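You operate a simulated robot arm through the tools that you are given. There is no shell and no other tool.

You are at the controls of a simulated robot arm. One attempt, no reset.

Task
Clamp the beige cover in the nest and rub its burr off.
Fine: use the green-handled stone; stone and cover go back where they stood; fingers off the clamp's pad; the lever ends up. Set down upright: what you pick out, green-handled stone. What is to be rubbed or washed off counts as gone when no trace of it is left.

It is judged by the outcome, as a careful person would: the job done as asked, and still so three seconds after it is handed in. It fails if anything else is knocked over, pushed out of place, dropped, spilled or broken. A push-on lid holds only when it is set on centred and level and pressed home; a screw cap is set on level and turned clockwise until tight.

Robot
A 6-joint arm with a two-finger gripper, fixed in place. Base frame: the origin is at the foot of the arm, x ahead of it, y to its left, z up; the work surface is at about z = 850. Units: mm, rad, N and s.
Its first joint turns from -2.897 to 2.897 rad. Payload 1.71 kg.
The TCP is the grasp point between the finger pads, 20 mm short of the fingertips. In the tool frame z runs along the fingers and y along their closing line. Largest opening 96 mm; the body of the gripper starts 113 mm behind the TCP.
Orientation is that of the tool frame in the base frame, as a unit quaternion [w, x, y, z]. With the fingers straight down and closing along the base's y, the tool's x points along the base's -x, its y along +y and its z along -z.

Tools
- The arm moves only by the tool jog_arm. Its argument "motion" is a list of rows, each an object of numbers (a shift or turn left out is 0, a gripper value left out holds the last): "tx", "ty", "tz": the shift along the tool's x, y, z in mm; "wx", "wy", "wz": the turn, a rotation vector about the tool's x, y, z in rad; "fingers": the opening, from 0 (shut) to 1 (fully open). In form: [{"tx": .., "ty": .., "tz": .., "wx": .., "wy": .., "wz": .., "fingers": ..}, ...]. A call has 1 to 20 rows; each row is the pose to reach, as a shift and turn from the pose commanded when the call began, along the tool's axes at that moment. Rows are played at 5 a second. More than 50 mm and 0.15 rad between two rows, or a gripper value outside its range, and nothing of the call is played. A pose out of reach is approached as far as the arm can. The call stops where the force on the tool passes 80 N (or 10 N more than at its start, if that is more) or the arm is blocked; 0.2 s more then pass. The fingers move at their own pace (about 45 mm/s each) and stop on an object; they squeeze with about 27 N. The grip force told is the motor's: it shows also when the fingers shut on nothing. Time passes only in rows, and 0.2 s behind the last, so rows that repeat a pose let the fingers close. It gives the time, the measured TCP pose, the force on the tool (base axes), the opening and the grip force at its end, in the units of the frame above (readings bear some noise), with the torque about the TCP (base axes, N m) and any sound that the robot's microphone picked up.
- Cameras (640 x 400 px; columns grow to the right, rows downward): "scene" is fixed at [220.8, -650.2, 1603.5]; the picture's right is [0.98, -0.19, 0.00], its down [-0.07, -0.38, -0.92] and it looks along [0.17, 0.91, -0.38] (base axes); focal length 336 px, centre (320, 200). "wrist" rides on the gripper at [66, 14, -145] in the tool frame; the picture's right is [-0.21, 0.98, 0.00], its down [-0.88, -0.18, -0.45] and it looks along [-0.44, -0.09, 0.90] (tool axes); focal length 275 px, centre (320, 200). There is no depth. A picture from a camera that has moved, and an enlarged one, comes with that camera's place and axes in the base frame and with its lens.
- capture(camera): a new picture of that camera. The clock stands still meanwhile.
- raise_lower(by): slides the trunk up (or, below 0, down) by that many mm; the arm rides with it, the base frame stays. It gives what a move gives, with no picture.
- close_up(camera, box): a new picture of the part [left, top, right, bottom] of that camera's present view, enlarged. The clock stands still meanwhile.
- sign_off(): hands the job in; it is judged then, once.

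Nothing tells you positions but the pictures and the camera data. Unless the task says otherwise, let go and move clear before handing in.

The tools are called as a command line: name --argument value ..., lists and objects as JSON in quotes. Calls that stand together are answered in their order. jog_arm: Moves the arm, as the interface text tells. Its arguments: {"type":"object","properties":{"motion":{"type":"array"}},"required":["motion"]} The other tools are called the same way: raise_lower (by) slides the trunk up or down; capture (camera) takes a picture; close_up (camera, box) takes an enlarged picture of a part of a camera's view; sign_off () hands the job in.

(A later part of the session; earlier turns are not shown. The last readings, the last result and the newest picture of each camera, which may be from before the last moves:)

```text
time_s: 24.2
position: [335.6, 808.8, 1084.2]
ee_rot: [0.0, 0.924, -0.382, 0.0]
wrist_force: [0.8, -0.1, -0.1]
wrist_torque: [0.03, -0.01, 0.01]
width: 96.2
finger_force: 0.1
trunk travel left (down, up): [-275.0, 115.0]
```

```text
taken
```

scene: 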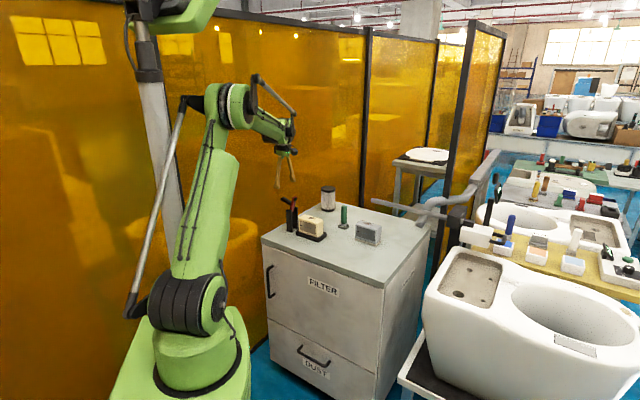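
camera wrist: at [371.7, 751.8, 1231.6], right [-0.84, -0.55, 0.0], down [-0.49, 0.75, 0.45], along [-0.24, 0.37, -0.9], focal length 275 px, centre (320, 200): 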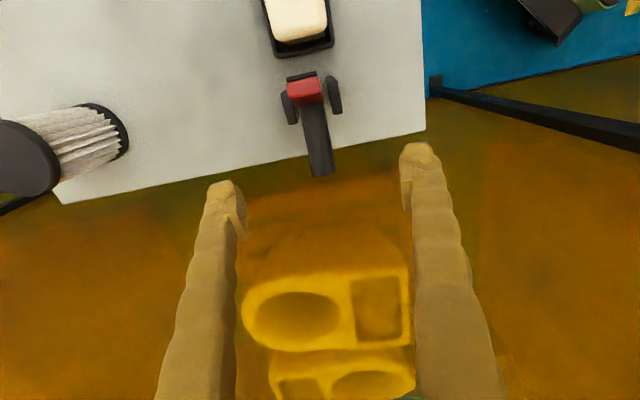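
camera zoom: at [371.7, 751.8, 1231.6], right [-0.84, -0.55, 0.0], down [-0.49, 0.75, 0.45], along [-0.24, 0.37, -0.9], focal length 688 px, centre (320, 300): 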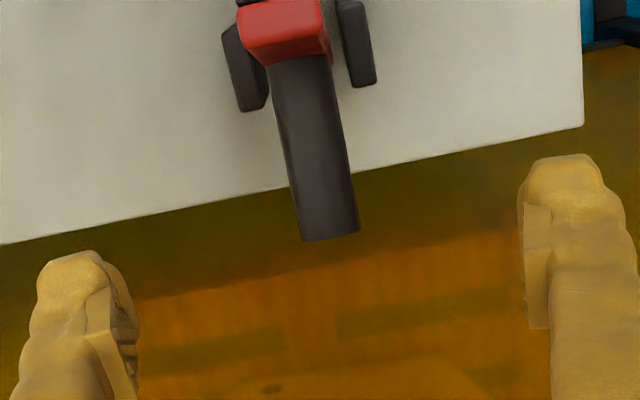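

The handle end is near a = -354 and lies midway between the fingers. I'll descend so the fingers straddle the handle at about z = 991.

jog_arm --motion '[{"tx": 1.6, "ty": -0.6, "tz": 25}, {"tx": 1.6, "ty": -0.6, "tz": 50}, {"tx": 1.6, "ty": -0.6, "tz": 75}, {"tx": 1.6, "ty": -0.6, "tz": 92}, {"tx": 1.6, "ty": -0.6, "tz": 92}]'

capture --camera "wrist"

close_up --camera "scene" --box '[265, 170, 335, 245]'

```text
time_s: 25.4
position: [339.4, 808.3, 994.1]
ee_rot: [0.0, 0.924, -0.383, 0.0]
wrist_force: [0.1, 0.1, 0.3]
wrist_torque: [0.01, -0.02, 0.03]
width: 95.9
finger_force: 0.1
trunk travel left (down, up): [-275.0, 115.0]
```

```text
taken
camera wrist: at [375.5, 751.2, 1140.2], right [-0.84, -0.55, 0.0], down [-0.49, 0.75, 0.44], along [-0.24, 0.37, -0.9], focal length 275 px, centre (320, 200)
```

wrist: 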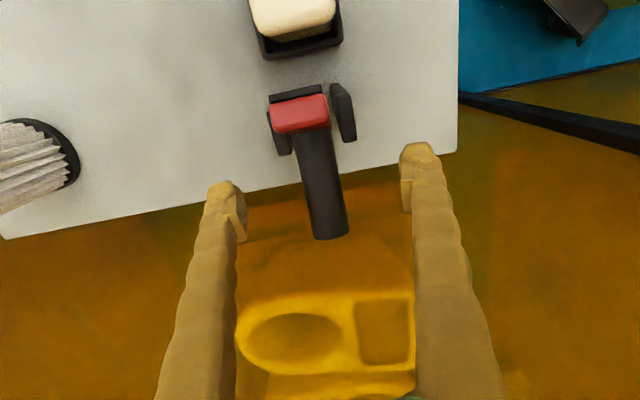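

```text
5.33 times, centred on (300, 208) of scene
camera zoom: at [220.8, -650.2, 1603.5], right [0.98, -0.19, 0.0], down [-0.07, -0.38, -0.92], along [0.17, 0.91, -0.38], focal length 1790 px, centre (427, 160)
```

zoom: 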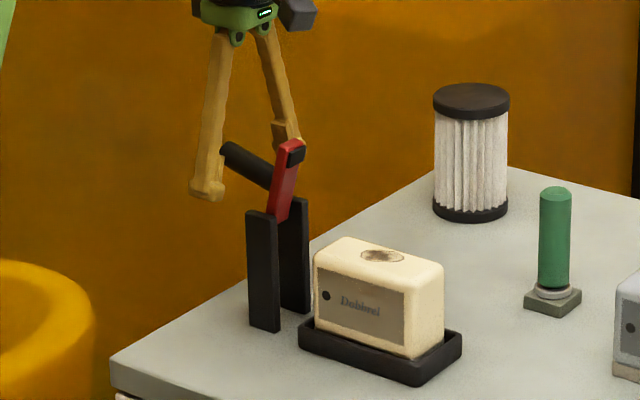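

The handle is between the fingers, about 1.3 mm off their midline. I'll correct that and close on it.

jog_arm --motion '[{"ty": 1.3, "tz": 2}, {"ty": 1.3, "tz": 2, "fingers": 0.1}, {"ty": 1.3, "tz": 2, "fingers": 0.1}, {"ty": 1.3, "tz": 2, "fingers": 0.1}, {"ty": 1.3, "tz": 2, "fingers": 0.1}, {"ty": 1.3, "tz": 2, "fingers": 0.1}, {"ty": 1.3, "tz": 2, "fingers": 0.1}]'

close_up --camera "scene" --box '[265, 170, 335, 245]'

capture --camera "wrist"

```text
time_s: 27.0
position: [338.3, 807.8, 992.8]
ee_rot: [0.0, 0.924, -0.382, 0.0]
wrist_force: [-3.9, -7.1, -5.1]
wrist_torque: [0.03, -0.02, 0.02]
width: 17.8
finger_force: 35.3
trunk travel left (down, up): [-275.0, 115.0]
```

```text
5.33 times, centred on (300, 208) of scene
camera zoom: at [220.8, -650.2, 1603.5], right [0.98, -0.19, 0.0], down [-0.07, -0.38, -0.92], along [0.17, 0.91, -0.38], focal length 1790 px, centre (427, 160)
```

zoom: 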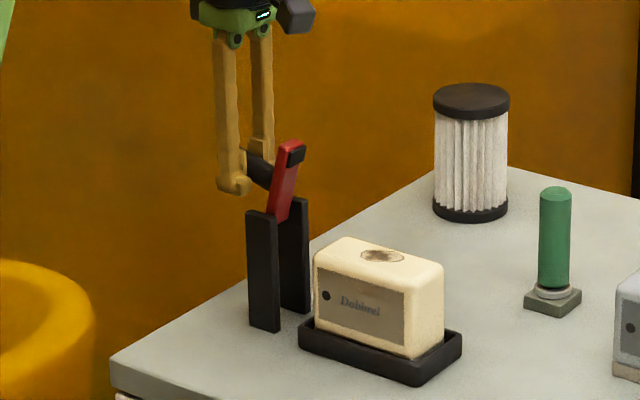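

```text
taken
camera wrist: at [374.1, 750.2, 1138.6], right [-0.84, -0.55, 0.0], down [-0.49, 0.75, 0.44], along [-0.24, 0.37, -0.9], focal length 275 px, centre (320, 200)
```

wrist: 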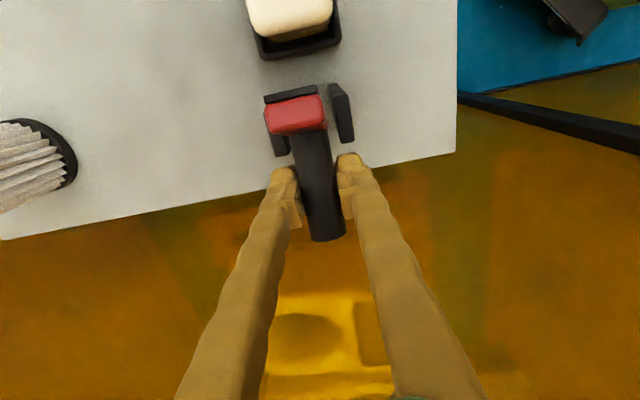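

The grip on the handle is good (17.8 mm). I'll start swinging it along the arc slowly, 15° first, watching force.

jog_arm --motion '[{"tx": 2.2, "tz": -1.2}, {"tx": 4.4, "tz": -2.4}, {"tx": 6.7, "tz": -3.5}, {"tx": 9.1, "tz": -4.4}, {"tx": 11.5, "tz": -5.3}, {"tx": 13.9, "tz": -6.0}, {"tx": 13.9, "tz": -6.0}]'

close_up --camera "scene" --box '[265, 170, 335, 245]'

```text
time_s: 28.6
position: [346.4, 798.7, 997.8]
ee_rot: [-0.001, 0.924, -0.383, 0.001]
wrist_force: [-24.9, 12.5, -1.9]
wrist_torque: [0.75, 0.76, -0.02]
width: 18.0
finger_force: 34.6
trunk travel left (down, up): [-275.0, 115.0]
```

```text
5.33 times, centred on (300, 208) of scene
camera zoom: at [220.8, -650.2, 1603.5], right [0.98, -0.19, 0.0], down [-0.07, -0.38, -0.92], along [0.17, 0.91, -0.38], focal length 1790 px, centre (427, 160)
```

zoom: 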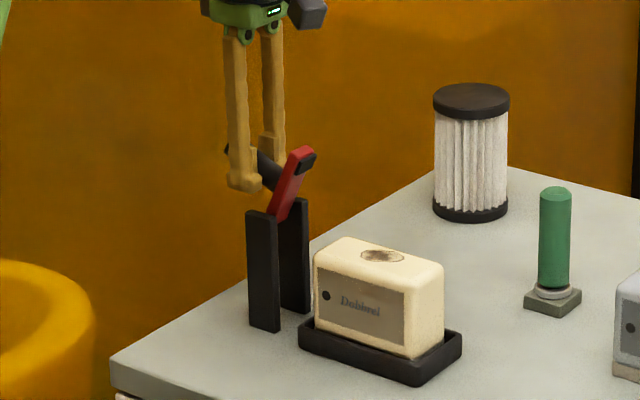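

The lever turns with about 26 N resistance. I'll continue the arc to roughly 45°.

jog_arm --motion '[{"tx": 2.4, "tz": -0.6}, {"tx": 4.9, "tz": -1.2}, {"tx": 7.4, "tz": -1.6}, {"tx": 9.9, "tz": -2.0}, {"tx": 12.4, "tz": -2.2}, {"tx": 15, "tz": -2.3}, {"tx": 17.5, "tz": -2.3}, {"tx": 20.1, "tz": -2.2}, {"tx": 22.6, "tz": -1.9}, {"tx": 25.1, "tz": -1.6}, {"tx": 27.6, "tz": -1.1}, {"tx": 30.1, "tz": -0.6}, {"tx": 30.1, "tz": -0.6}]'

close_up --camera "scene" --box '[265, 170, 335, 245]'

capture --camera "wrist"

```text
time_s: 31.4
position: [368.4, 778.0, 998.8]
ee_rot: [-0.001, 0.924, -0.383, 0.001]
wrist_force: [-23.3, 8.0, 5.7]
wrist_torque: [0.62, 0.81, -0.04]
width: 20.6
finger_force: 34.7
trunk travel left (down, up): [-275.0, 115.0]
```

```text
5.33 times, centred on (300, 208) of scene
camera zoom: at [220.8, -650.2, 1603.5], right [0.98, -0.19, 0.0], down [-0.07, -0.38, -0.92], along [0.17, 0.91, -0.38], focal length 1790 px, centre (427, 160)
```

zoom: 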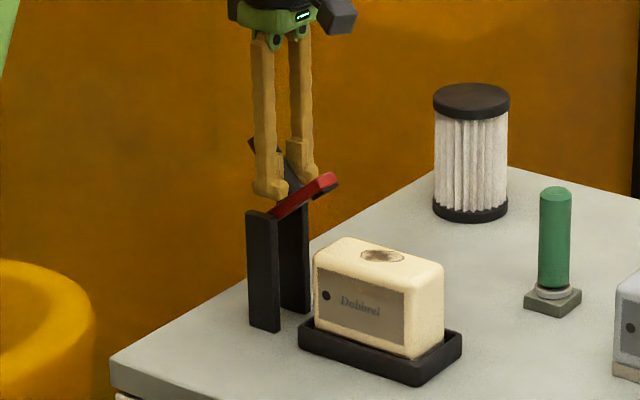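

```text
taken
camera wrist: at [403.9, 720.3, 1145.7], right [-0.84, -0.55, 0.0], down [-0.49, 0.75, 0.44], along [-0.24, 0.37, -0.9], focal length 275 px, centre (320, 200)
```

wrist: 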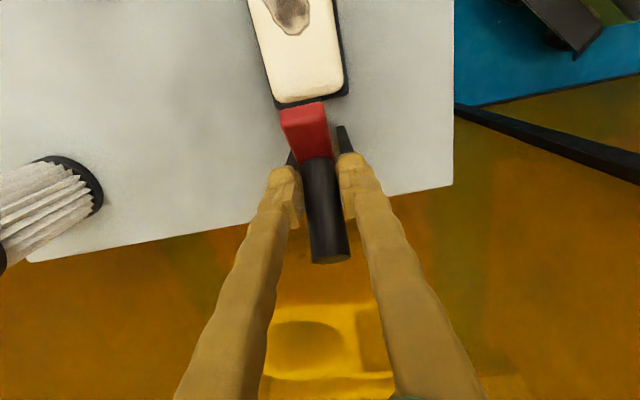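

The arm is now about 30° above horizontal. I'll continue the arc toward the cover in smaller steps.

jog_arm --motion '[{"tx": 2.4, "tz": 0.6}, {"tx": 4.8, "tz": 1.4}, {"tx": 7.2, "tz": 2.3}, {"tx": 9.5, "tz": 3.3}, {"tx": 11.8, "tz": 4.4}, {"tx": 14.1, "tz": 5.5}, {"tx": 14.1, "tz": 5.5}]'

close_up --camera "scene" --box '[265, 170, 335, 245]'

capture --camera "wrist"

```text
time_s: 33.0
position: [379.0, 766.2, 993.6]
ee_rot: [0.0, 0.924, -0.382, 0.001]
wrist_force: [-19.2, 15.0, 6.4]
wrist_torque: [0.71, 0.82, -0.1]
width: 21.0
finger_force: 35.5
trunk travel left (down, up): [-275.0, 115.0]
```

```text
5.33 times, centred on (300, 208) of scene
camera zoom: at [220.8, -650.2, 1603.5], right [0.98, -0.19, 0.0], down [-0.07, -0.38, -0.92], along [0.17, 0.91, -0.38], focal length 1790 px, centre (427, 160)
```

zoom: 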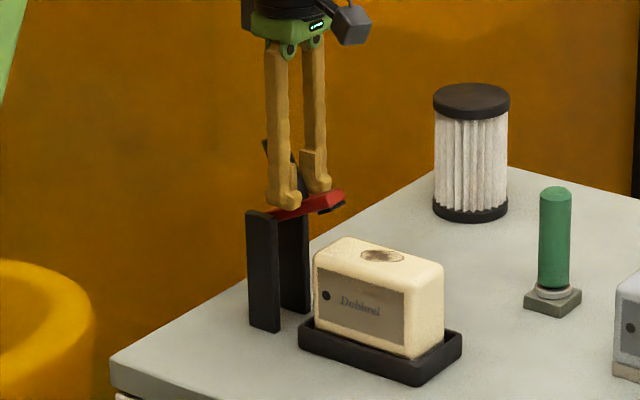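

```text
taken
camera wrist: at [414.0, 710.1, 1139.9], right [-0.84, -0.55, 0.0], down [-0.49, 0.75, 0.44], along [-0.24, 0.37, -0.9], focal length 275 px, centre (320, 200)
```

wrist: 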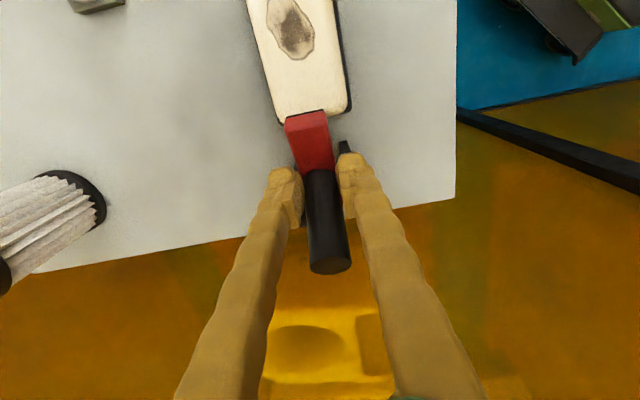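

The pad is nearing the cover top, with about 15° left. I'll continue carefully.

jog_arm --motion '[{"tx": 1.8, "tz": 1.0}, {"tx": 3.5, "tz": 2.1}, {"tx": 5.2, "tz": 3.2}, {"tx": 6.8, "tz": 4.4}, {"tx": 6.8, "tz": 4.4}]'

close_up --camera "scene" --box '[280, 185, 330, 240]'

```text
time_s: 34.2
position: [384.1, 761.4, 988.9]
ee_rot: [0.001, 0.924, -0.383, 0.001]
wrist_force: [-9.0, 13.8, 8.5]
wrist_torque: [0.67, 0.59, -0.1]
width: 20.6
finger_force: 35.9
trunk travel left (down, up): [-275.0, 115.0]
```

```text
7.27 times, centred on (305, 212) of scene
camera zoom: at [220.8, -650.2, 1603.5], right [0.98, -0.19, 0.0], down [-0.07, -0.38, -0.92], along [0.17, 0.91, -0.38], focal length 2442 px, centre (429, 109)
```

zoom: 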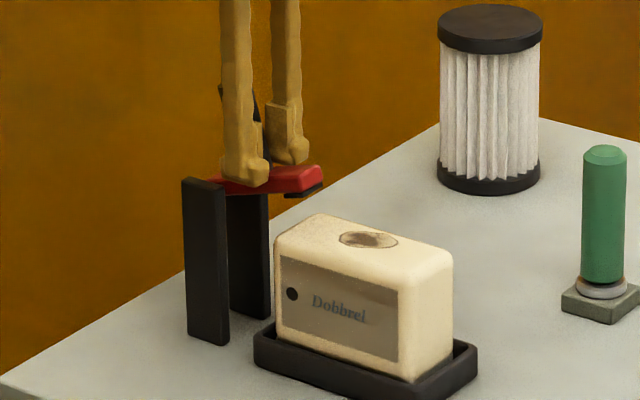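

The arm is almost level and the pad just above the cover. I'll continue down a few more degrees.

jog_arm --motion '[{"tx": 1.5, "tz": 1.3}, {"tx": 3.1, "tz": 2.6}, {"tx": 4.6, "tz": 3.9}, {"tx": 4.6, "tz": 3.9}]'

close_up --camera "scene" --box '[280, 185, 330, 240]'

capture --camera "wrist"

```text
time_s: 35.2
position: [388.2, 757.8, 985.4]
ee_rot: [0.001, 0.923, -0.384, 0.0]
wrist_force: [0.4, 6.0, 13.5]
wrist_torque: [0.56, 0.38, -0.03]
width: 19.0
finger_force: 35.1
trunk travel left (down, up): [-275.0, 115.0]
```

```text
7.27 times, centred on (305, 212) of scene
camera zoom: at [220.8, -650.2, 1603.5], right [0.98, -0.19, 0.0], down [-0.07, -0.38, -0.92], along [0.17, 0.91, -0.38], focal length 2442 px, centre (429, 109)
```

zoom: 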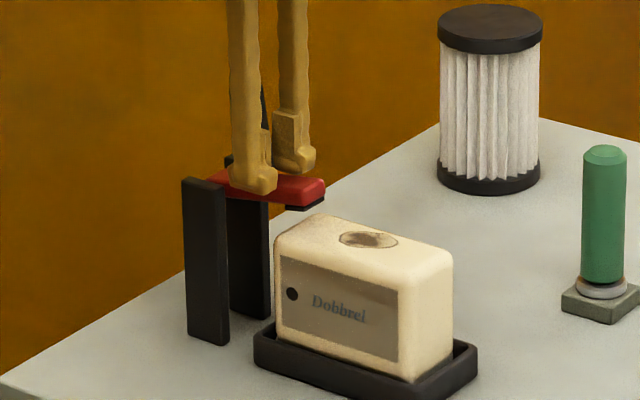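

```text
taken
camera wrist: at [423.8, 700.2, 1131.6], right [-0.84, -0.55, 0.0], down [-0.49, 0.75, 0.44], along [-0.24, 0.37, -0.9], focal length 275 px, centre (320, 200)
```

wrist: 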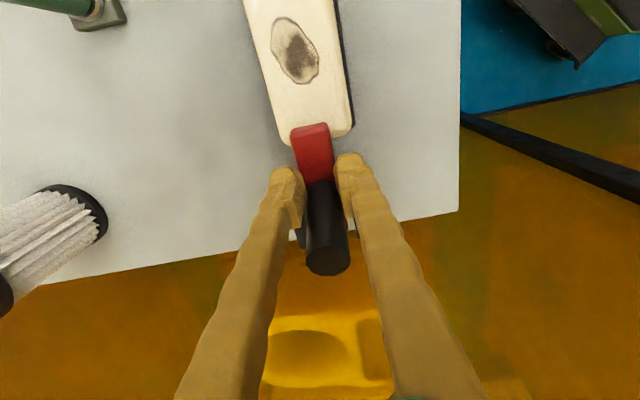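

The grip's own torsion friction is most of the resistance, and the handle is slipping in the fingers. I'll open the fingers and see whether the lever stays put, then push it home from behind.

jog_arm --motion '[{"fingers": 0.35}, {"fingers": 0.5}, {"fingers": 0.6}, {"fingers": 0.6}]'

close_up --camera "scene" --box '[280, 185, 330, 240]'

capture --camera "wrist"

```text
time_s: 36.2
position: [387.6, 758.7, 984.8]
ee_rot: [0.0, 0.924, -0.383, 0.0]
wrist_force: [0.6, 0.4, -0.7]
wrist_torque: [-0.01, 0.01, -0.01]
width: 57.6
finger_force: 0.0
trunk travel left (down, up): [-275.0, 115.0]
```

```text
7.27 times, centred on (305, 212) of scene
camera zoom: at [220.8, -650.2, 1603.5], right [0.98, -0.19, 0.0], down [-0.07, -0.38, -0.92], along [0.17, 0.91, -0.38], focal length 2442 px, centre (429, 109)
```

zoom: 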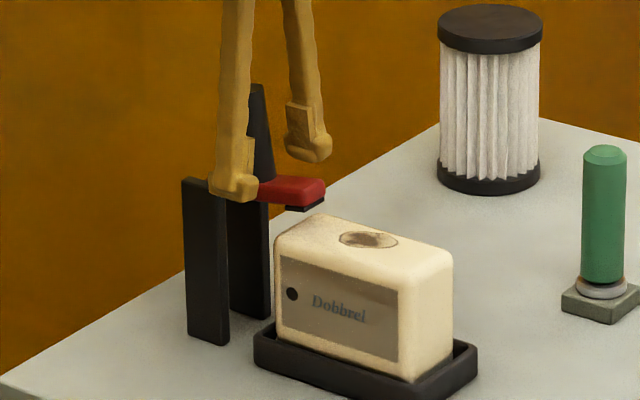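

```text
taken
camera wrist: at [423.5, 700.9, 1131.3], right [-0.84, -0.55, 0.0], down [-0.49, 0.75, 0.44], along [-0.24, 0.37, -0.9], focal length 275 px, centre (320, 200)
```

wrist: 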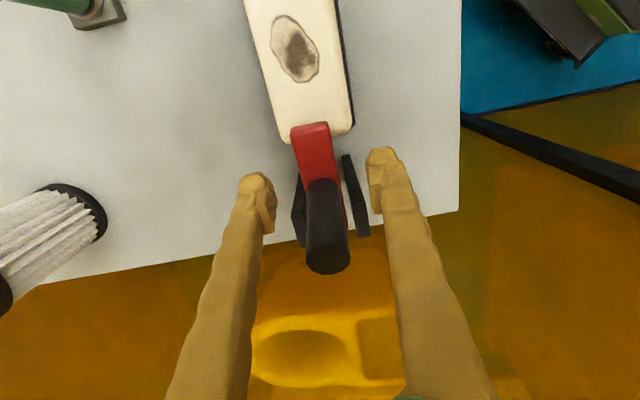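

The lever stays where it is (friction-held). I'll rise, close the fingers, go behind the handle and push it forward.

jog_arm --motion '[{"tz": -36}, {"tz": -74}, {"tx": -34, "tz": -74, "fingers": 0}, {"tx": -67, "tz": -74, "fingers": 0}, {"tx": -67, "tz": -74, "fingers": 0}, {"tx": -67, "tz": -74, "fingers": 0}, {"tx": -67, "tz": -48, "fingers": 0}, {"tx": -67, "tz": -21, "fingers": 0}, {"tx": -67, "tz": -21, "fingers": 0}]'

close_up --camera "scene" --box '[280, 180, 330, 240]'

capture --camera "wrist"

```text
time_s: 38.2
position: [337.9, 807.2, 1004.7]
ee_rot: [0.0, 0.924, -0.383, -0.001]
wrist_force: [-0.5, 0.6, 0.4]
wrist_torque: [0.0, 0.0, -0.03]
width: 0.0
finger_force: 27.2
trunk travel left (down, up): [-275.0, 115.0]
```

```text
6.67 times, centred on (305, 210) of scene
camera zoom: at [220.8, -650.2, 1603.5], right [0.98, -0.19, 0.0], down [-0.07, -0.38, -0.92], along [0.17, 0.91, -0.38], focal length 2238 px, centre (420, 133)
```

zoom: 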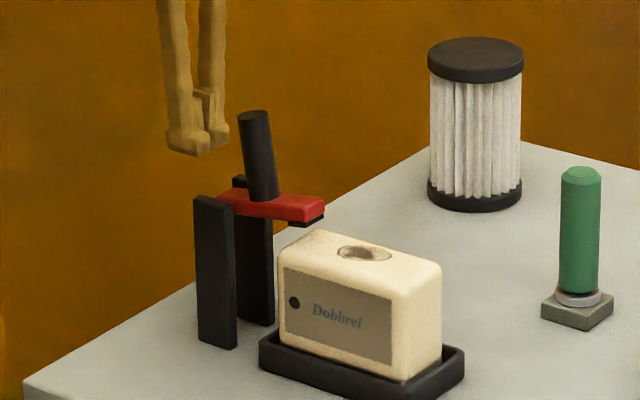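

```text
taken
camera wrist: at [375.2, 749.1, 1152.5], right [-0.84, -0.55, 0.0], down [-0.49, 0.75, 0.44], along [-0.24, 0.37, -0.9], focal length 275 px, centre (320, 200)
```

wrist: 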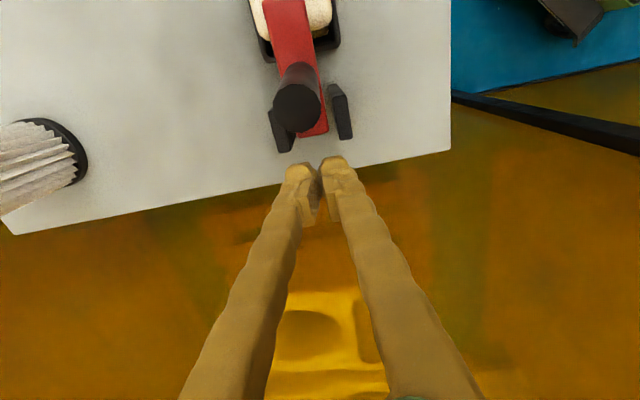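

The handle stands nearly vertical and the closed fingers are about 30 mm behind it. I'll advance to contact, then push in small steps.

jog_arm --motion '[{"tx": 9}, {"tx": 18}, {"tx": 25}, {"tx": 29}, {"tx": 32}, {"tx": 35}, {"tx": 35}]'

close_up --camera "scene" --box '[280, 180, 330, 240]'

```text
time_s: 39.8
position: [364.7, 781.0, 1006.8]
ee_rot: [0.001, 0.924, -0.383, 0.0]
wrist_force: [-2.1, 4.2, -2.5]
wrist_torque: [0.03, 0.09, 0.04]
width: 5.6
finger_force: 29.9
trunk travel left (down, up): [-275.0, 115.0]
```

```text
6.67 times, centred on (305, 210) of scene
camera zoom: at [220.8, -650.2, 1603.5], right [0.98, -0.19, 0.0], down [-0.07, -0.38, -0.92], along [0.17, 0.91, -0.38], focal length 2238 px, centre (420, 133)
```

zoom: 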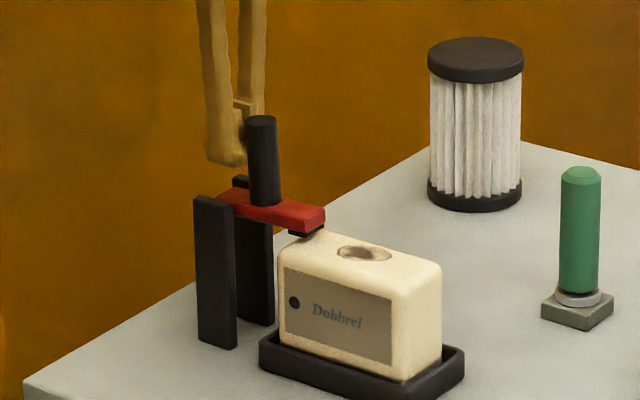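

The pad is down at the cover's edge, and the handle is resting against the fingers. I'll push a little more to seat it firmly.

jog_arm --motion '[{"tx": 1.5}, {"tx": 3}, {"tx": 4.5}, {"tx": 4.5}]'

close_up --camera "scene" --box '[280, 180, 330, 240]'

close_up --camera "wrist" --box '[220, 0, 400, 220]'

```text
time_s: 40.8
position: [366.2, 779.9, 1006.9]
ee_rot: [0.0, 0.925, -0.381, 0.0]
wrist_force: [-16.5, 14.1, -1.0]
wrist_torque: [0.2, 0.24, 0.0]
width: 5.8
finger_force: 29.1
trunk travel left (down, up): [-275.0, 115.0]
```

```text
6.67 times, centred on (305, 210) of scene
camera zoom: at [220.8, -650.2, 1603.5], right [0.98, -0.19, 0.0], down [-0.07, -0.38, -0.92], along [0.17, 0.91, -0.38], focal length 2238 px, centre (420, 133)
```

zoom: 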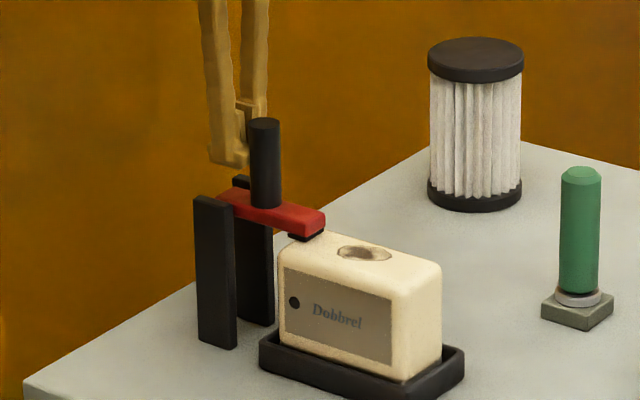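

```text
1.82 times, centred on (310, 110) of wrist
camera zoom: at [401.7, 722.4, 1152.2], right [-0.84, -0.55, 0.0], down [-0.49, 0.75, 0.44], along [-0.24, 0.37, -0.9], focal length 500 px, centre (338, 364)
```

zoom: 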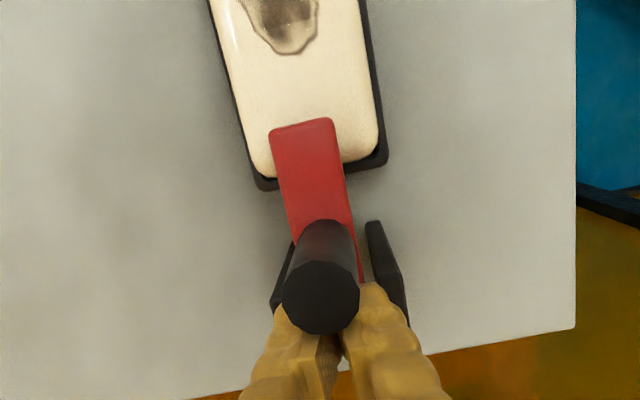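

The pad has met the cover, with about 22 N on the handle. I'll press somewhat harder to check whether it seats or clicks.

jog_arm --motion '[{"tx": 1.5}, {"tx": 3}, {"tx": 4}, {"tx": 4}]'

close_up --camera "scene" --box '[280, 180, 330, 240]'

```text
time_s: 41.8
position: [366.3, 779.0, 1005.5]
ee_rot: [-0.001, 0.924, -0.382, 0.003]
wrist_force: [-20.3, 53.8, 1.0]
wrist_torque: [0.77, 0.25, 0.37]
width: 6.0
finger_force: 29.3
trunk travel left (down, up): [-275.0, 115.0]
```

```text
6.67 times, centred on (305, 210) of scene
camera zoom: at [220.8, -650.2, 1603.5], right [0.98, -0.19, 0.0], down [-0.07, -0.38, -0.92], along [0.17, 0.91, -0.38], focal length 2238 px, centre (420, 133)
```

zoom: 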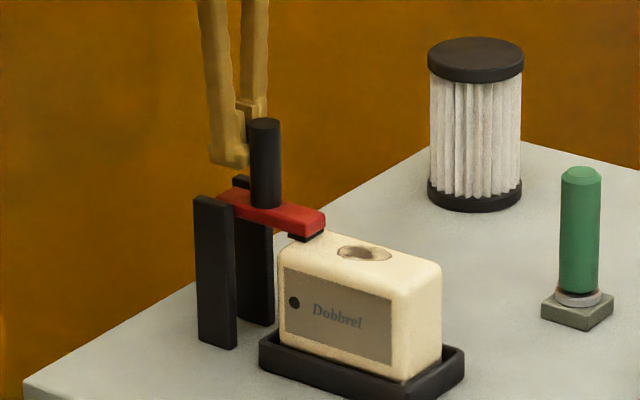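

The lever is fully home; 52 N moves it no further. I'll back off and check that it stays closed.

jog_arm --motion '[{"tx": -5}, {"tx": -15}, {"tx": -30}, {"tx": -42}, {"tx": -42, "tz": -20}, {"tx": -42, "tz": -50}, {"tx": -42, "tz": -85}, {"tx": -42, "tz": -85}]'

close_up --camera "scene" --box '[280, 180, 330, 240]'

capture --camera "wrist"

```text
time_s: 43.6
position: [339.9, 805.1, 1090.1]
ee_rot: [-0.001, 0.924, -0.382, 0.0]
wrist_force: [-1.3, -1.4, 0.5]
wrist_torque: [0.01, -0.02, -0.05]
width: 0.0
finger_force: 29.3
trunk travel left (down, up): [-275.0, 115.0]
```

```text
6.67 times, centred on (305, 210) of scene
camera zoom: at [220.8, -650.2, 1603.5], right [0.98, -0.19, 0.0], down [-0.07, -0.38, -0.92], along [0.17, 0.91, -0.38], focal length 2238 px, centre (420, 133)
```

zoom: 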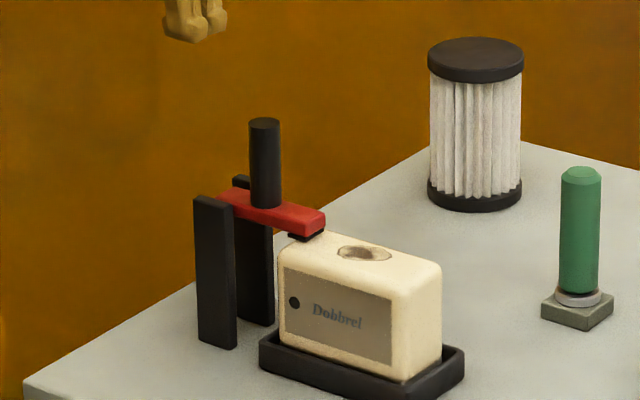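

```text
taken
camera wrist: at [376.4, 747.7, 1237.4], right [-0.84, -0.55, 0.0], down [-0.49, 0.75, 0.44], along [-0.24, 0.37, -0.9], focal length 275 px, centre (320, 200)
```

wrist: 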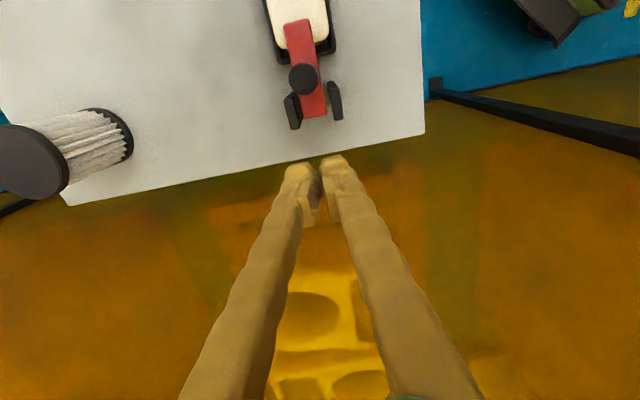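

The clamp holds the cover. Next is the green-handled stone near (607, 763). I'll move above it with fingers open, checking that the reach works.

jog_arm --motion '[{"tx": 31, "ty": -22, "fingers": 1}, {"tx": 62, "ty": -45, "tz": 5}, {"tx": 94, "ty": -68, "tz": 10}, {"tx": 125, "ty": -91, "tz": 15}, {"tx": 157, "ty": -114, "tz": 20}, {"tx": 188, "ty": -137, "tz": 30}, {"tx": 219, "ty": -159, "tz": 40}, {"tx": 219, "ty": -159, "tz": 40}, {"tx": 219, "ty": -159, "tz": 40}]'

capture --camera "wrist"

capture --camera "scene"

```text
time_s: 45.6
position: [608.1, 762.7, 1053.6]
ee_rot: [0.0, 0.924, -0.382, 0.0]
wrist_force: [-0.7, 0.1, 0.7]
wrist_torque: [0.02, -0.02, -0.02]
width: 95.9
finger_force: 0.1
trunk travel left (down, up): [-275.0, 115.0]
```

```text
taken
camera wrist: at [644.0, 706.0, 1200.0], right [-0.84, -0.55, 0.0], down [-0.49, 0.75, 0.44], along [-0.24, 0.37, -0.9], focal length 275 px, centre (320, 200)
```

wrist: 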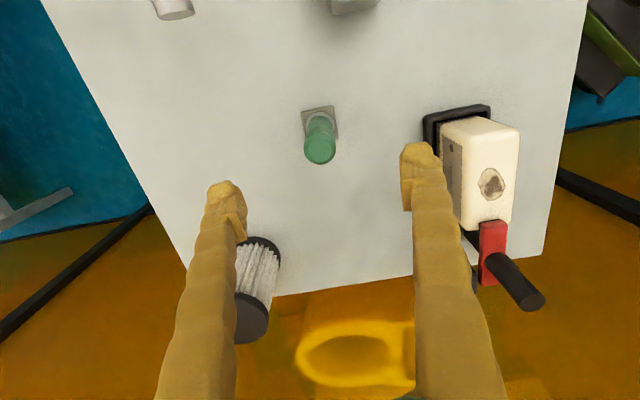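

```text
taken
```

scene: 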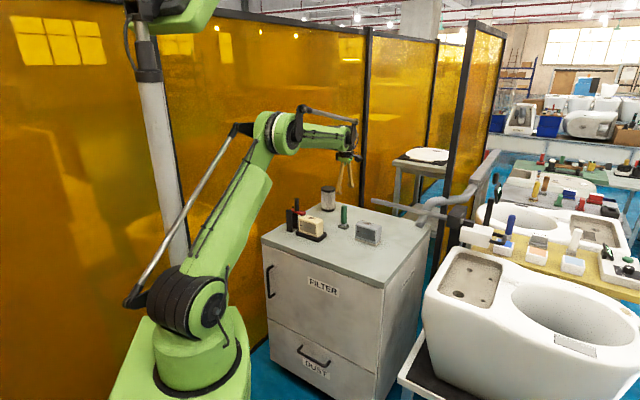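

Reach is fine and the stone's handle is on the gripper's centre line. I'll zoom in to refine before descending.

close_up --camera "wrist" --box '[270, 85, 370, 180]'

close_up --camera "wrist" --box '[400, 90, 560, 320]'

```text
4.21 times, centred on (320, 132) of wrist
camera zoom: at [644.0, 706.0, 1200.0], right [-0.84, -0.55, 0.0], down [-0.49, 0.75, 0.44], along [-0.24, 0.37, -0.9], focal length 1159 px, centre (320, 484)
```

zoom: 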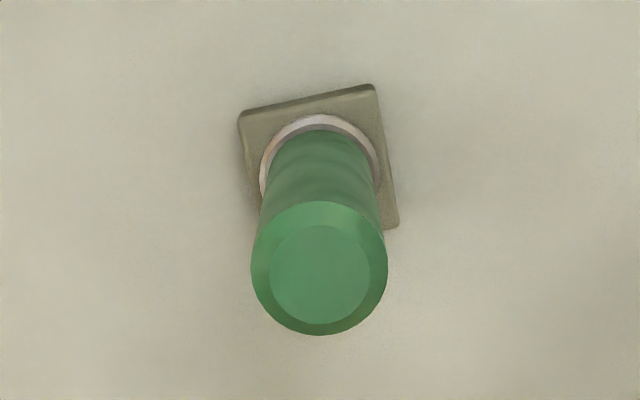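

```text
1.74 times, centred on (480, 205) of wrist
camera zoom: at [644.0, 706.0, 1200.0], right [-0.84, -0.55, 0.0], down [-0.49, 0.75, 0.44], along [-0.24, 0.37, -0.9], focal length 479 px, centre (42, 191)
```

zoom: 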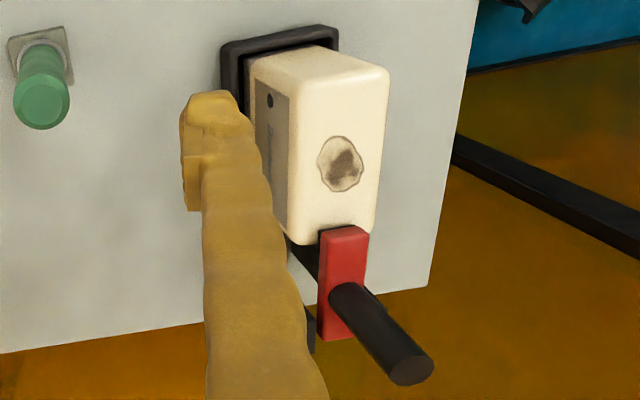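

The stone's handle axis matches the gripper axis within 1 mm, and its plate is about 39 mm square and aligned with the gripper. I'll descend around the handle.

jog_arm --motion '[{"tx": 0.5, "tz": 30}, {"tx": 0.5, "tz": 60}, {"tx": 0.5, "tz": 90}, {"tx": 0.5, "tz": 115}, {"tx": 0.5, "tz": 135}, {"tx": 0.5, "tz": 144}, {"tx": 0.5, "tz": 144}]'

capture --camera "wrist"

close_up --camera "scene" --box '[310, 180, 390, 250]'

```text
time_s: 47.2
position: [608.3, 761.5, 906.6]
ee_rot: [0.0, 0.924, -0.383, 0.001]
wrist_force: [0.3, 0.2, -0.5]
wrist_torque: [0.02, 0.03, -0.02]
width: 96.2
finger_force: 0.0
trunk travel left (down, up): [-275.0, 115.0]
```

```text
taken
camera wrist: at [644.0, 704.8, 1053.5], right [-0.84, -0.55, 0.0], down [-0.49, 0.75, 0.44], along [-0.24, 0.37, -0.9], focal length 275 px, centre (320, 200)
```

wrist: 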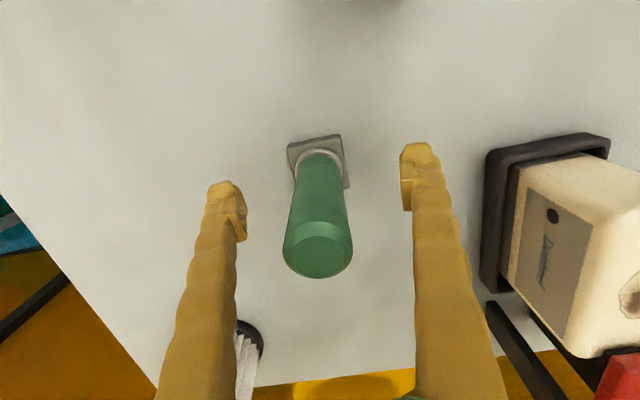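

```text
5.71 times, centred on (350, 215) of scene
camera zoom: at [220.8, -650.2, 1603.5], right [0.98, -0.19, 0.0], down [-0.07, -0.38, -0.92], along [0.17, 0.91, -0.38], focal length 1918 px, centre (149, 114)
```

zoom: 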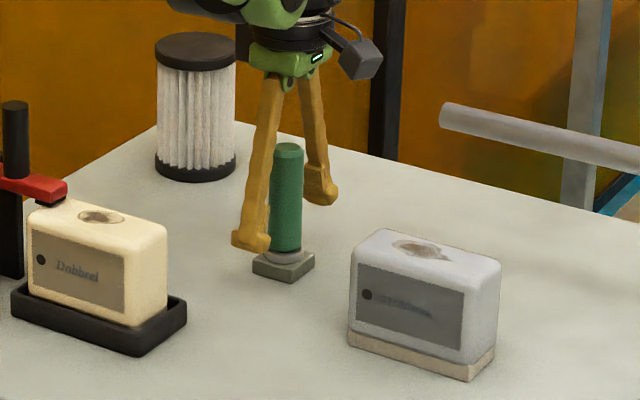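

The fingers straddle the handle evenly. I'll close on it.

jog_arm --motion '[{"fingers": 0.2}, {"fingers": 0.2}, {"fingers": 0.2}, {"fingers": 0.2}, {"fingers": 0.2}, {"fingers": 0.2}]'

close_up --camera "wrist" --box '[240, 110, 400, 300]'

close_up --camera "scene" --box '[310, 180, 390, 250]'

```text
time_s: 48.6
position: [608.2, 762.6, 907.5]
ee_rot: [0.0, 0.924, -0.383, 0.0]
wrist_force: [1.7, 0.2, 0.4]
wrist_torque: [-0.02, 0.0, -0.03]
width: 27.5
finger_force: 27.1
trunk travel left (down, up): [-275.0, 115.0]
```

```text
2.11 times, centred on (320, 205) of wrist
camera zoom: at [643.9, 704.8, 1053.7], right [-0.84, -0.55, 0.0], down [-0.49, 0.75, 0.44], along [-0.24, 0.37, -0.9], focal length 580 px, centre (320, 190)
```

zoom: 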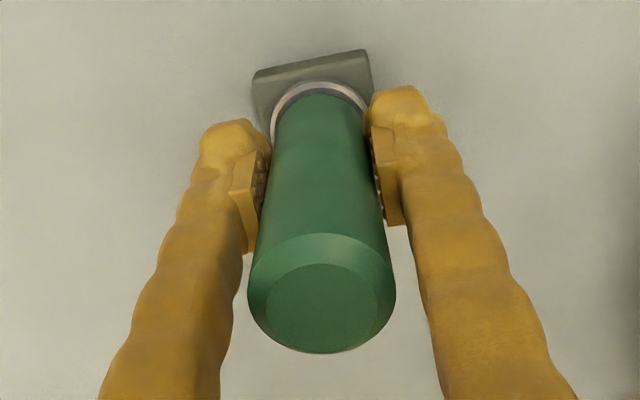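

```text
5.71 times, centred on (350, 215) of scene
camera zoom: at [220.8, -650.2, 1603.5], right [0.98, -0.19, 0.0], down [-0.07, -0.38, -0.92], along [0.17, 0.91, -0.38], focal length 1918 px, centre (149, 114)
```

zoom: 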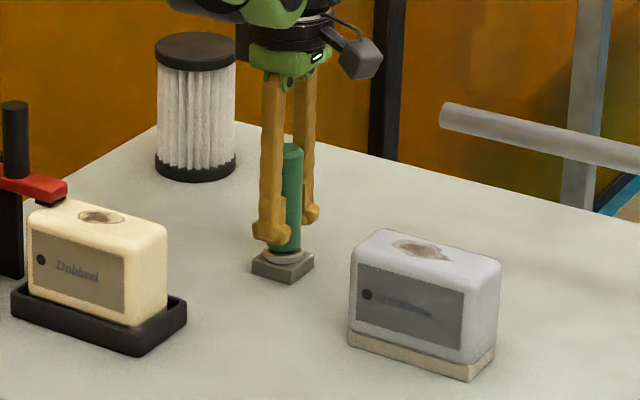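

The stone is gripped at 27.5 mm. I'll lift it and carry it to just above the burr.

jog_arm --motion '[{"tz": -10}, {"tz": -40}, {"tz": -75}, {"tz": -110}, {"tz": -145}, {"tz": -145}]'

close_up --camera "scene" --box '[300, 150, 390, 250]'

capture --camera "wrist"

```text
time_s: 50.0
position: [606.8, 760.2, 1053.9]
ee_rot: [0.0, 0.924, -0.383, 0.0]
wrist_force: [0.1, 0.7, -2.3]
wrist_torque: [0.02, -0.04, -0.01]
width: 27.7
finger_force: 27.4
trunk travel left (down, up): [-275.0, 115.0]
```

```text
4.00 times, centred on (345, 200) of scene
camera zoom: at [220.8, -650.2, 1603.5], right [0.98, -0.19, 0.0], down [-0.07, -0.38, -0.92], along [0.17, 0.91, -0.38], focal length 1343 px, centre (220, 200)
```

zoom: 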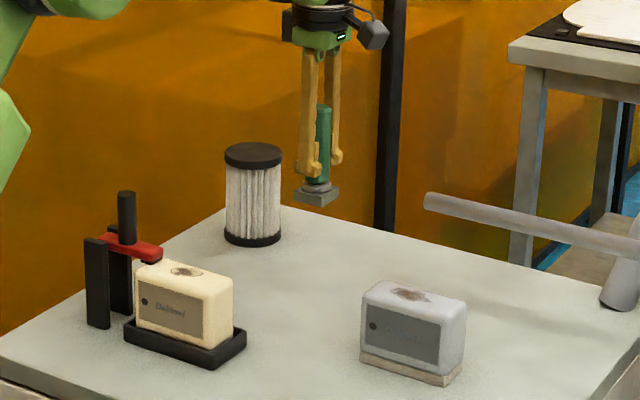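

```text
taken
camera wrist: at [642.5, 704.2, 1200.1], right [-0.84, -0.55, 0.0], down [-0.49, 0.75, 0.44], along [-0.24, 0.37, -0.9], focal length 275 px, centre (320, 200)
```

wrist: 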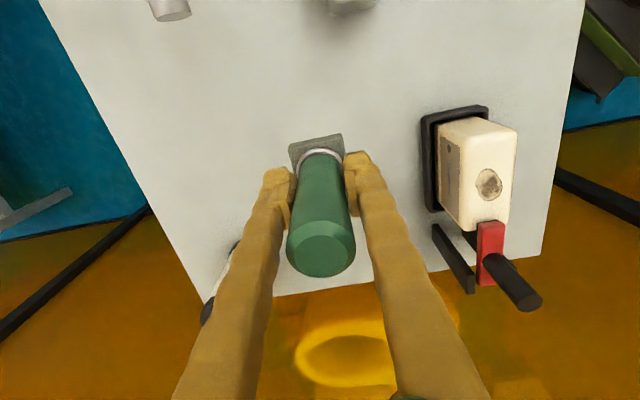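

The stone is held upright. I'll carry it over the burr, staying well clear of the clamp arm.

jog_arm --motion '[{"tx": -13, "ty": 27}, {"tx": -26, "ty": 54}, {"tx": -39, "ty": 81}, {"tx": -52, "ty": 107}, {"tx": -65, "ty": 134}, {"tx": -78.6, "ty": 160}, {"tx": -78.6, "ty": 160}, {"tx": -78.6, "ty": 160}]'

capture --camera "wrist"

close_up --camera "scene" --box '[280, 170, 340, 240]'

```text
time_s: 51.8
position: [439.9, 705.1, 1053.2]
ee_rot: [0.0, 0.924, -0.382, 0.0]
wrist_force: [-1.1, -0.4, -3.0]
wrist_torque: [-0.04, 0.0, 0.02]
width: 27.6
finger_force: 26.6
trunk travel left (down, up): [-275.0, 115.0]
```

```text
taken
camera wrist: at [476.0, 647.5, 1199.4], right [-0.84, -0.55, 0.0], down [-0.49, 0.75, 0.44], along [-0.24, 0.37, -0.9], focal length 275 px, centre (320, 200)
```

wrist: 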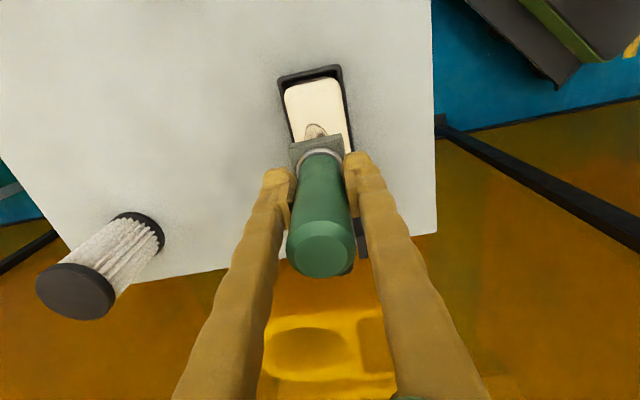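

```text
5.71 times, centred on (310, 205) of scene
camera zoom: at [220.8, -650.2, 1603.5], right [0.98, -0.19, 0.0], down [-0.07, -0.38, -0.92], along [0.17, 0.91, -0.38], focal length 1918 px, centre (377, 171)
```

zoom: 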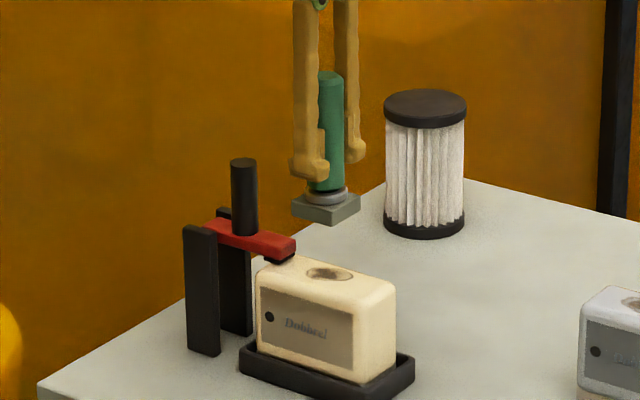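

The stone is above the burr with clear space to the clamp arm. I'll lower to just above the surface and then feel for contact.

jog_arm --motion '[{"tz": 15}, {"tz": 30}, {"tz": 42}, {"tz": 50}, {"tz": 50}]'

close_up --camera "scene" --box '[280, 170, 340, 240]'

close_up --camera "wrist" --box '[240, 60, 400, 220]'

```text
time_s: 53.0
position: [439.2, 704.1, 1003.3]
ee_rot: [-0.001, 0.924, -0.382, 0.0]
wrist_force: [0.6, -0.8, -2.0]
wrist_torque: [-0.03, 0.01, 0.01]
width: 27.5
finger_force: 27.3
trunk travel left (down, up): [-275.0, 115.0]
```

```text
5.71 times, centred on (310, 205) of scene
camera zoom: at [220.8, -650.2, 1603.5], right [0.98, -0.19, 0.0], down [-0.07, -0.38, -0.92], along [0.17, 0.91, -0.38], focal length 1918 px, centre (377, 171)
```

zoom: 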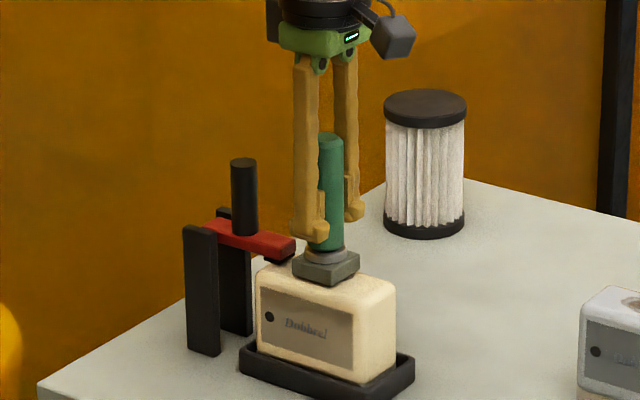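

```text
2.50 times, centred on (320, 140) of wrist
camera zoom: at [475.2, 646.7, 1149.2], right [-0.84, -0.55, 0.0], down [-0.49, 0.75, 0.44], along [-0.24, 0.37, -0.9], focal length 688 px, centre (320, 350)
```

zoom: 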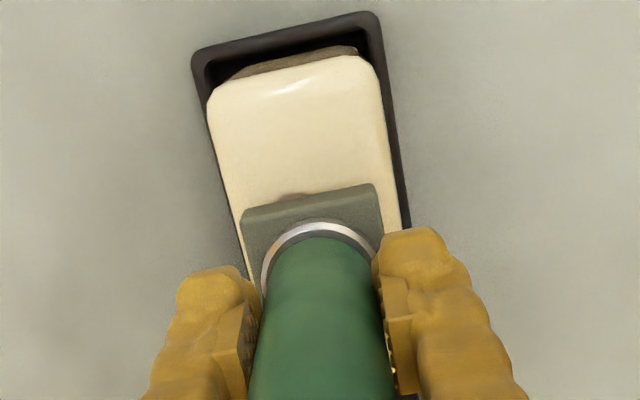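

Stone hovers over the burr. I'll lower in small steps to find contact.

jog_arm --motion '[{"tx": 1.5, "tz": 2}, {"tx": 1.5, "tz": 4}, {"tx": 1.5, "tz": 6}, {"tx": 1.5, "tz": 6}]'

```text
time_s: 54.0
position: [439.7, 703.0, 996.4]
ee_rot: [-0.001, 0.924, -0.382, 0.0]
wrist_force: [4.8, 3.8, 24.3]
wrist_torque: [0.12, -0.05, -0.05]
width: 27.9
finger_force: 27.4
trunk travel left (down, up): [-275.0, 115.0]
```

Contact at z ≈ 996.5 with about 26 N. I'll ease off slightly and start rubbing strokes across the cover.

jog_arm --motion '[{"tz": -0.6}, {"tz": -0.6, "ty": 4}, {"tz": -0.6, "ty": 8}, {"tz": -0.6, "ty": 4}, {"tz": -0.6, "ty": 0}, {"tz": -0.6, "ty": -4}, {"tz": -0.6, "ty": -8}, {"tz": -0.6, "ty": -4}, {"tz": -0.6, "ty": 0}, {"tz": -0.6, "ty": 4}, {"tz": -0.6, "ty": 8}, {"tz": -0.6, "ty": 4}, {"tz": -0.6, "ty": 0}, {"tz": -0.6, "ty": -4}, {"tz": -0.6, "ty": -8}, {"tz": -0.6, "ty": -4}, {"tz": -0.6, "ty": 0}, {"tz": -0.6, "ty": 0}]'

close_up --camera "scene" --box '[280, 170, 340, 240]'

close_up --camera "wrist" --box '[240, 60, 400, 220]'

```text
time_s: 57.8
position: [440.8, 703.5, 995.4]
ee_rot: [0.0, 0.924, -0.383, -0.001]
wrist_force: [0.7, -1.0, 0.9]
wrist_torque: [-0.04, 0.03, -0.01]
width: 27.8
finger_force: 27.0
trunk travel left (down, up): [-275.0, 115.0]
```

```text
5.71 times, centred on (310, 205) of scene
camera zoom: at [220.8, -650.2, 1603.5], right [0.98, -0.19, 0.0], down [-0.07, -0.38, -0.92], along [0.17, 0.91, -0.38], focal length 1918 px, centre (377, 171)
```

zoom: 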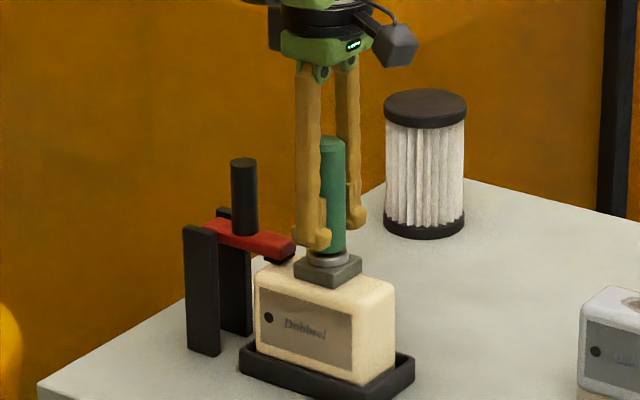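

```text
2.50 times, centred on (320, 140) of wrist
camera zoom: at [476.5, 646.0, 1142.8], right [-0.84, -0.55, 0.0], down [-0.49, 0.75, 0.44], along [-0.24, 0.37, -0.9], focal length 688 px, centre (320, 350)
```

zoom: 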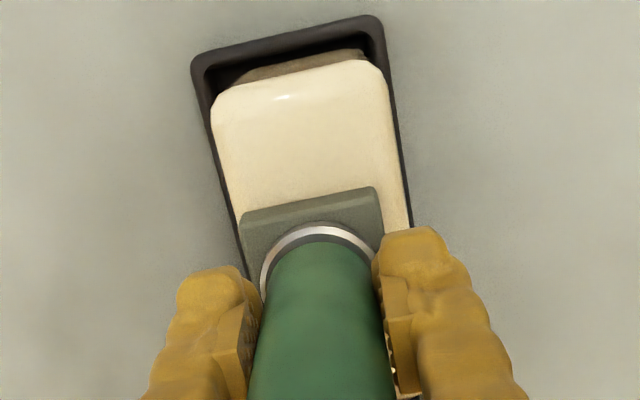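

The contact force dropped to about 3 N, so I'll press a bit more and continue with strokes in both directions.

jog_arm --motion '[{"tz": 0.6}, {"tz": 0.6, "ty": 4}, {"tz": 0.6, "ty": 8, "tx": 2}, {"tz": 0.6, "ty": 4, "tx": 3}, {"tz": 0.6, "ty": 0, "tx": 4}, {"tz": 0.6, "ty": -4, "tx": 4}, {"tz": 0.6, "ty": -8, "tx": 3}, {"tz": 0.6, "ty": -4}, {"tz": 0.6, "ty": 0, "tx": -3}, {"tz": 0.6, "ty": 4, "tx": -4}, {"tz": 0.6, "ty": 8, "tx": -4}, {"tz": 0.6, "ty": 4, "tx": -2}, {"tz": 0.6, "ty": 0}, {"tz": 0.6, "ty": -4}, {"tz": 0.6, "ty": -8}, {"tz": 0.6, "ty": -4}, {"tz": 0.6, "ty": 0}, {"tz": 0.6, "ty": 4}, {"tz": 0.6, "ty": 0}]'

```text
time_s: 61.8
position: [439.7, 704.2, 996.6]
ee_rot: [0.0, 0.924, -0.383, -0.001]
wrist_force: [-2.8, -1.3, 2.1]
wrist_torque: [-0.11, 0.1, 0.03]
width: 27.5
finger_force: 27.3
trunk travel left (down, up): [-275.0, 115.0]
```

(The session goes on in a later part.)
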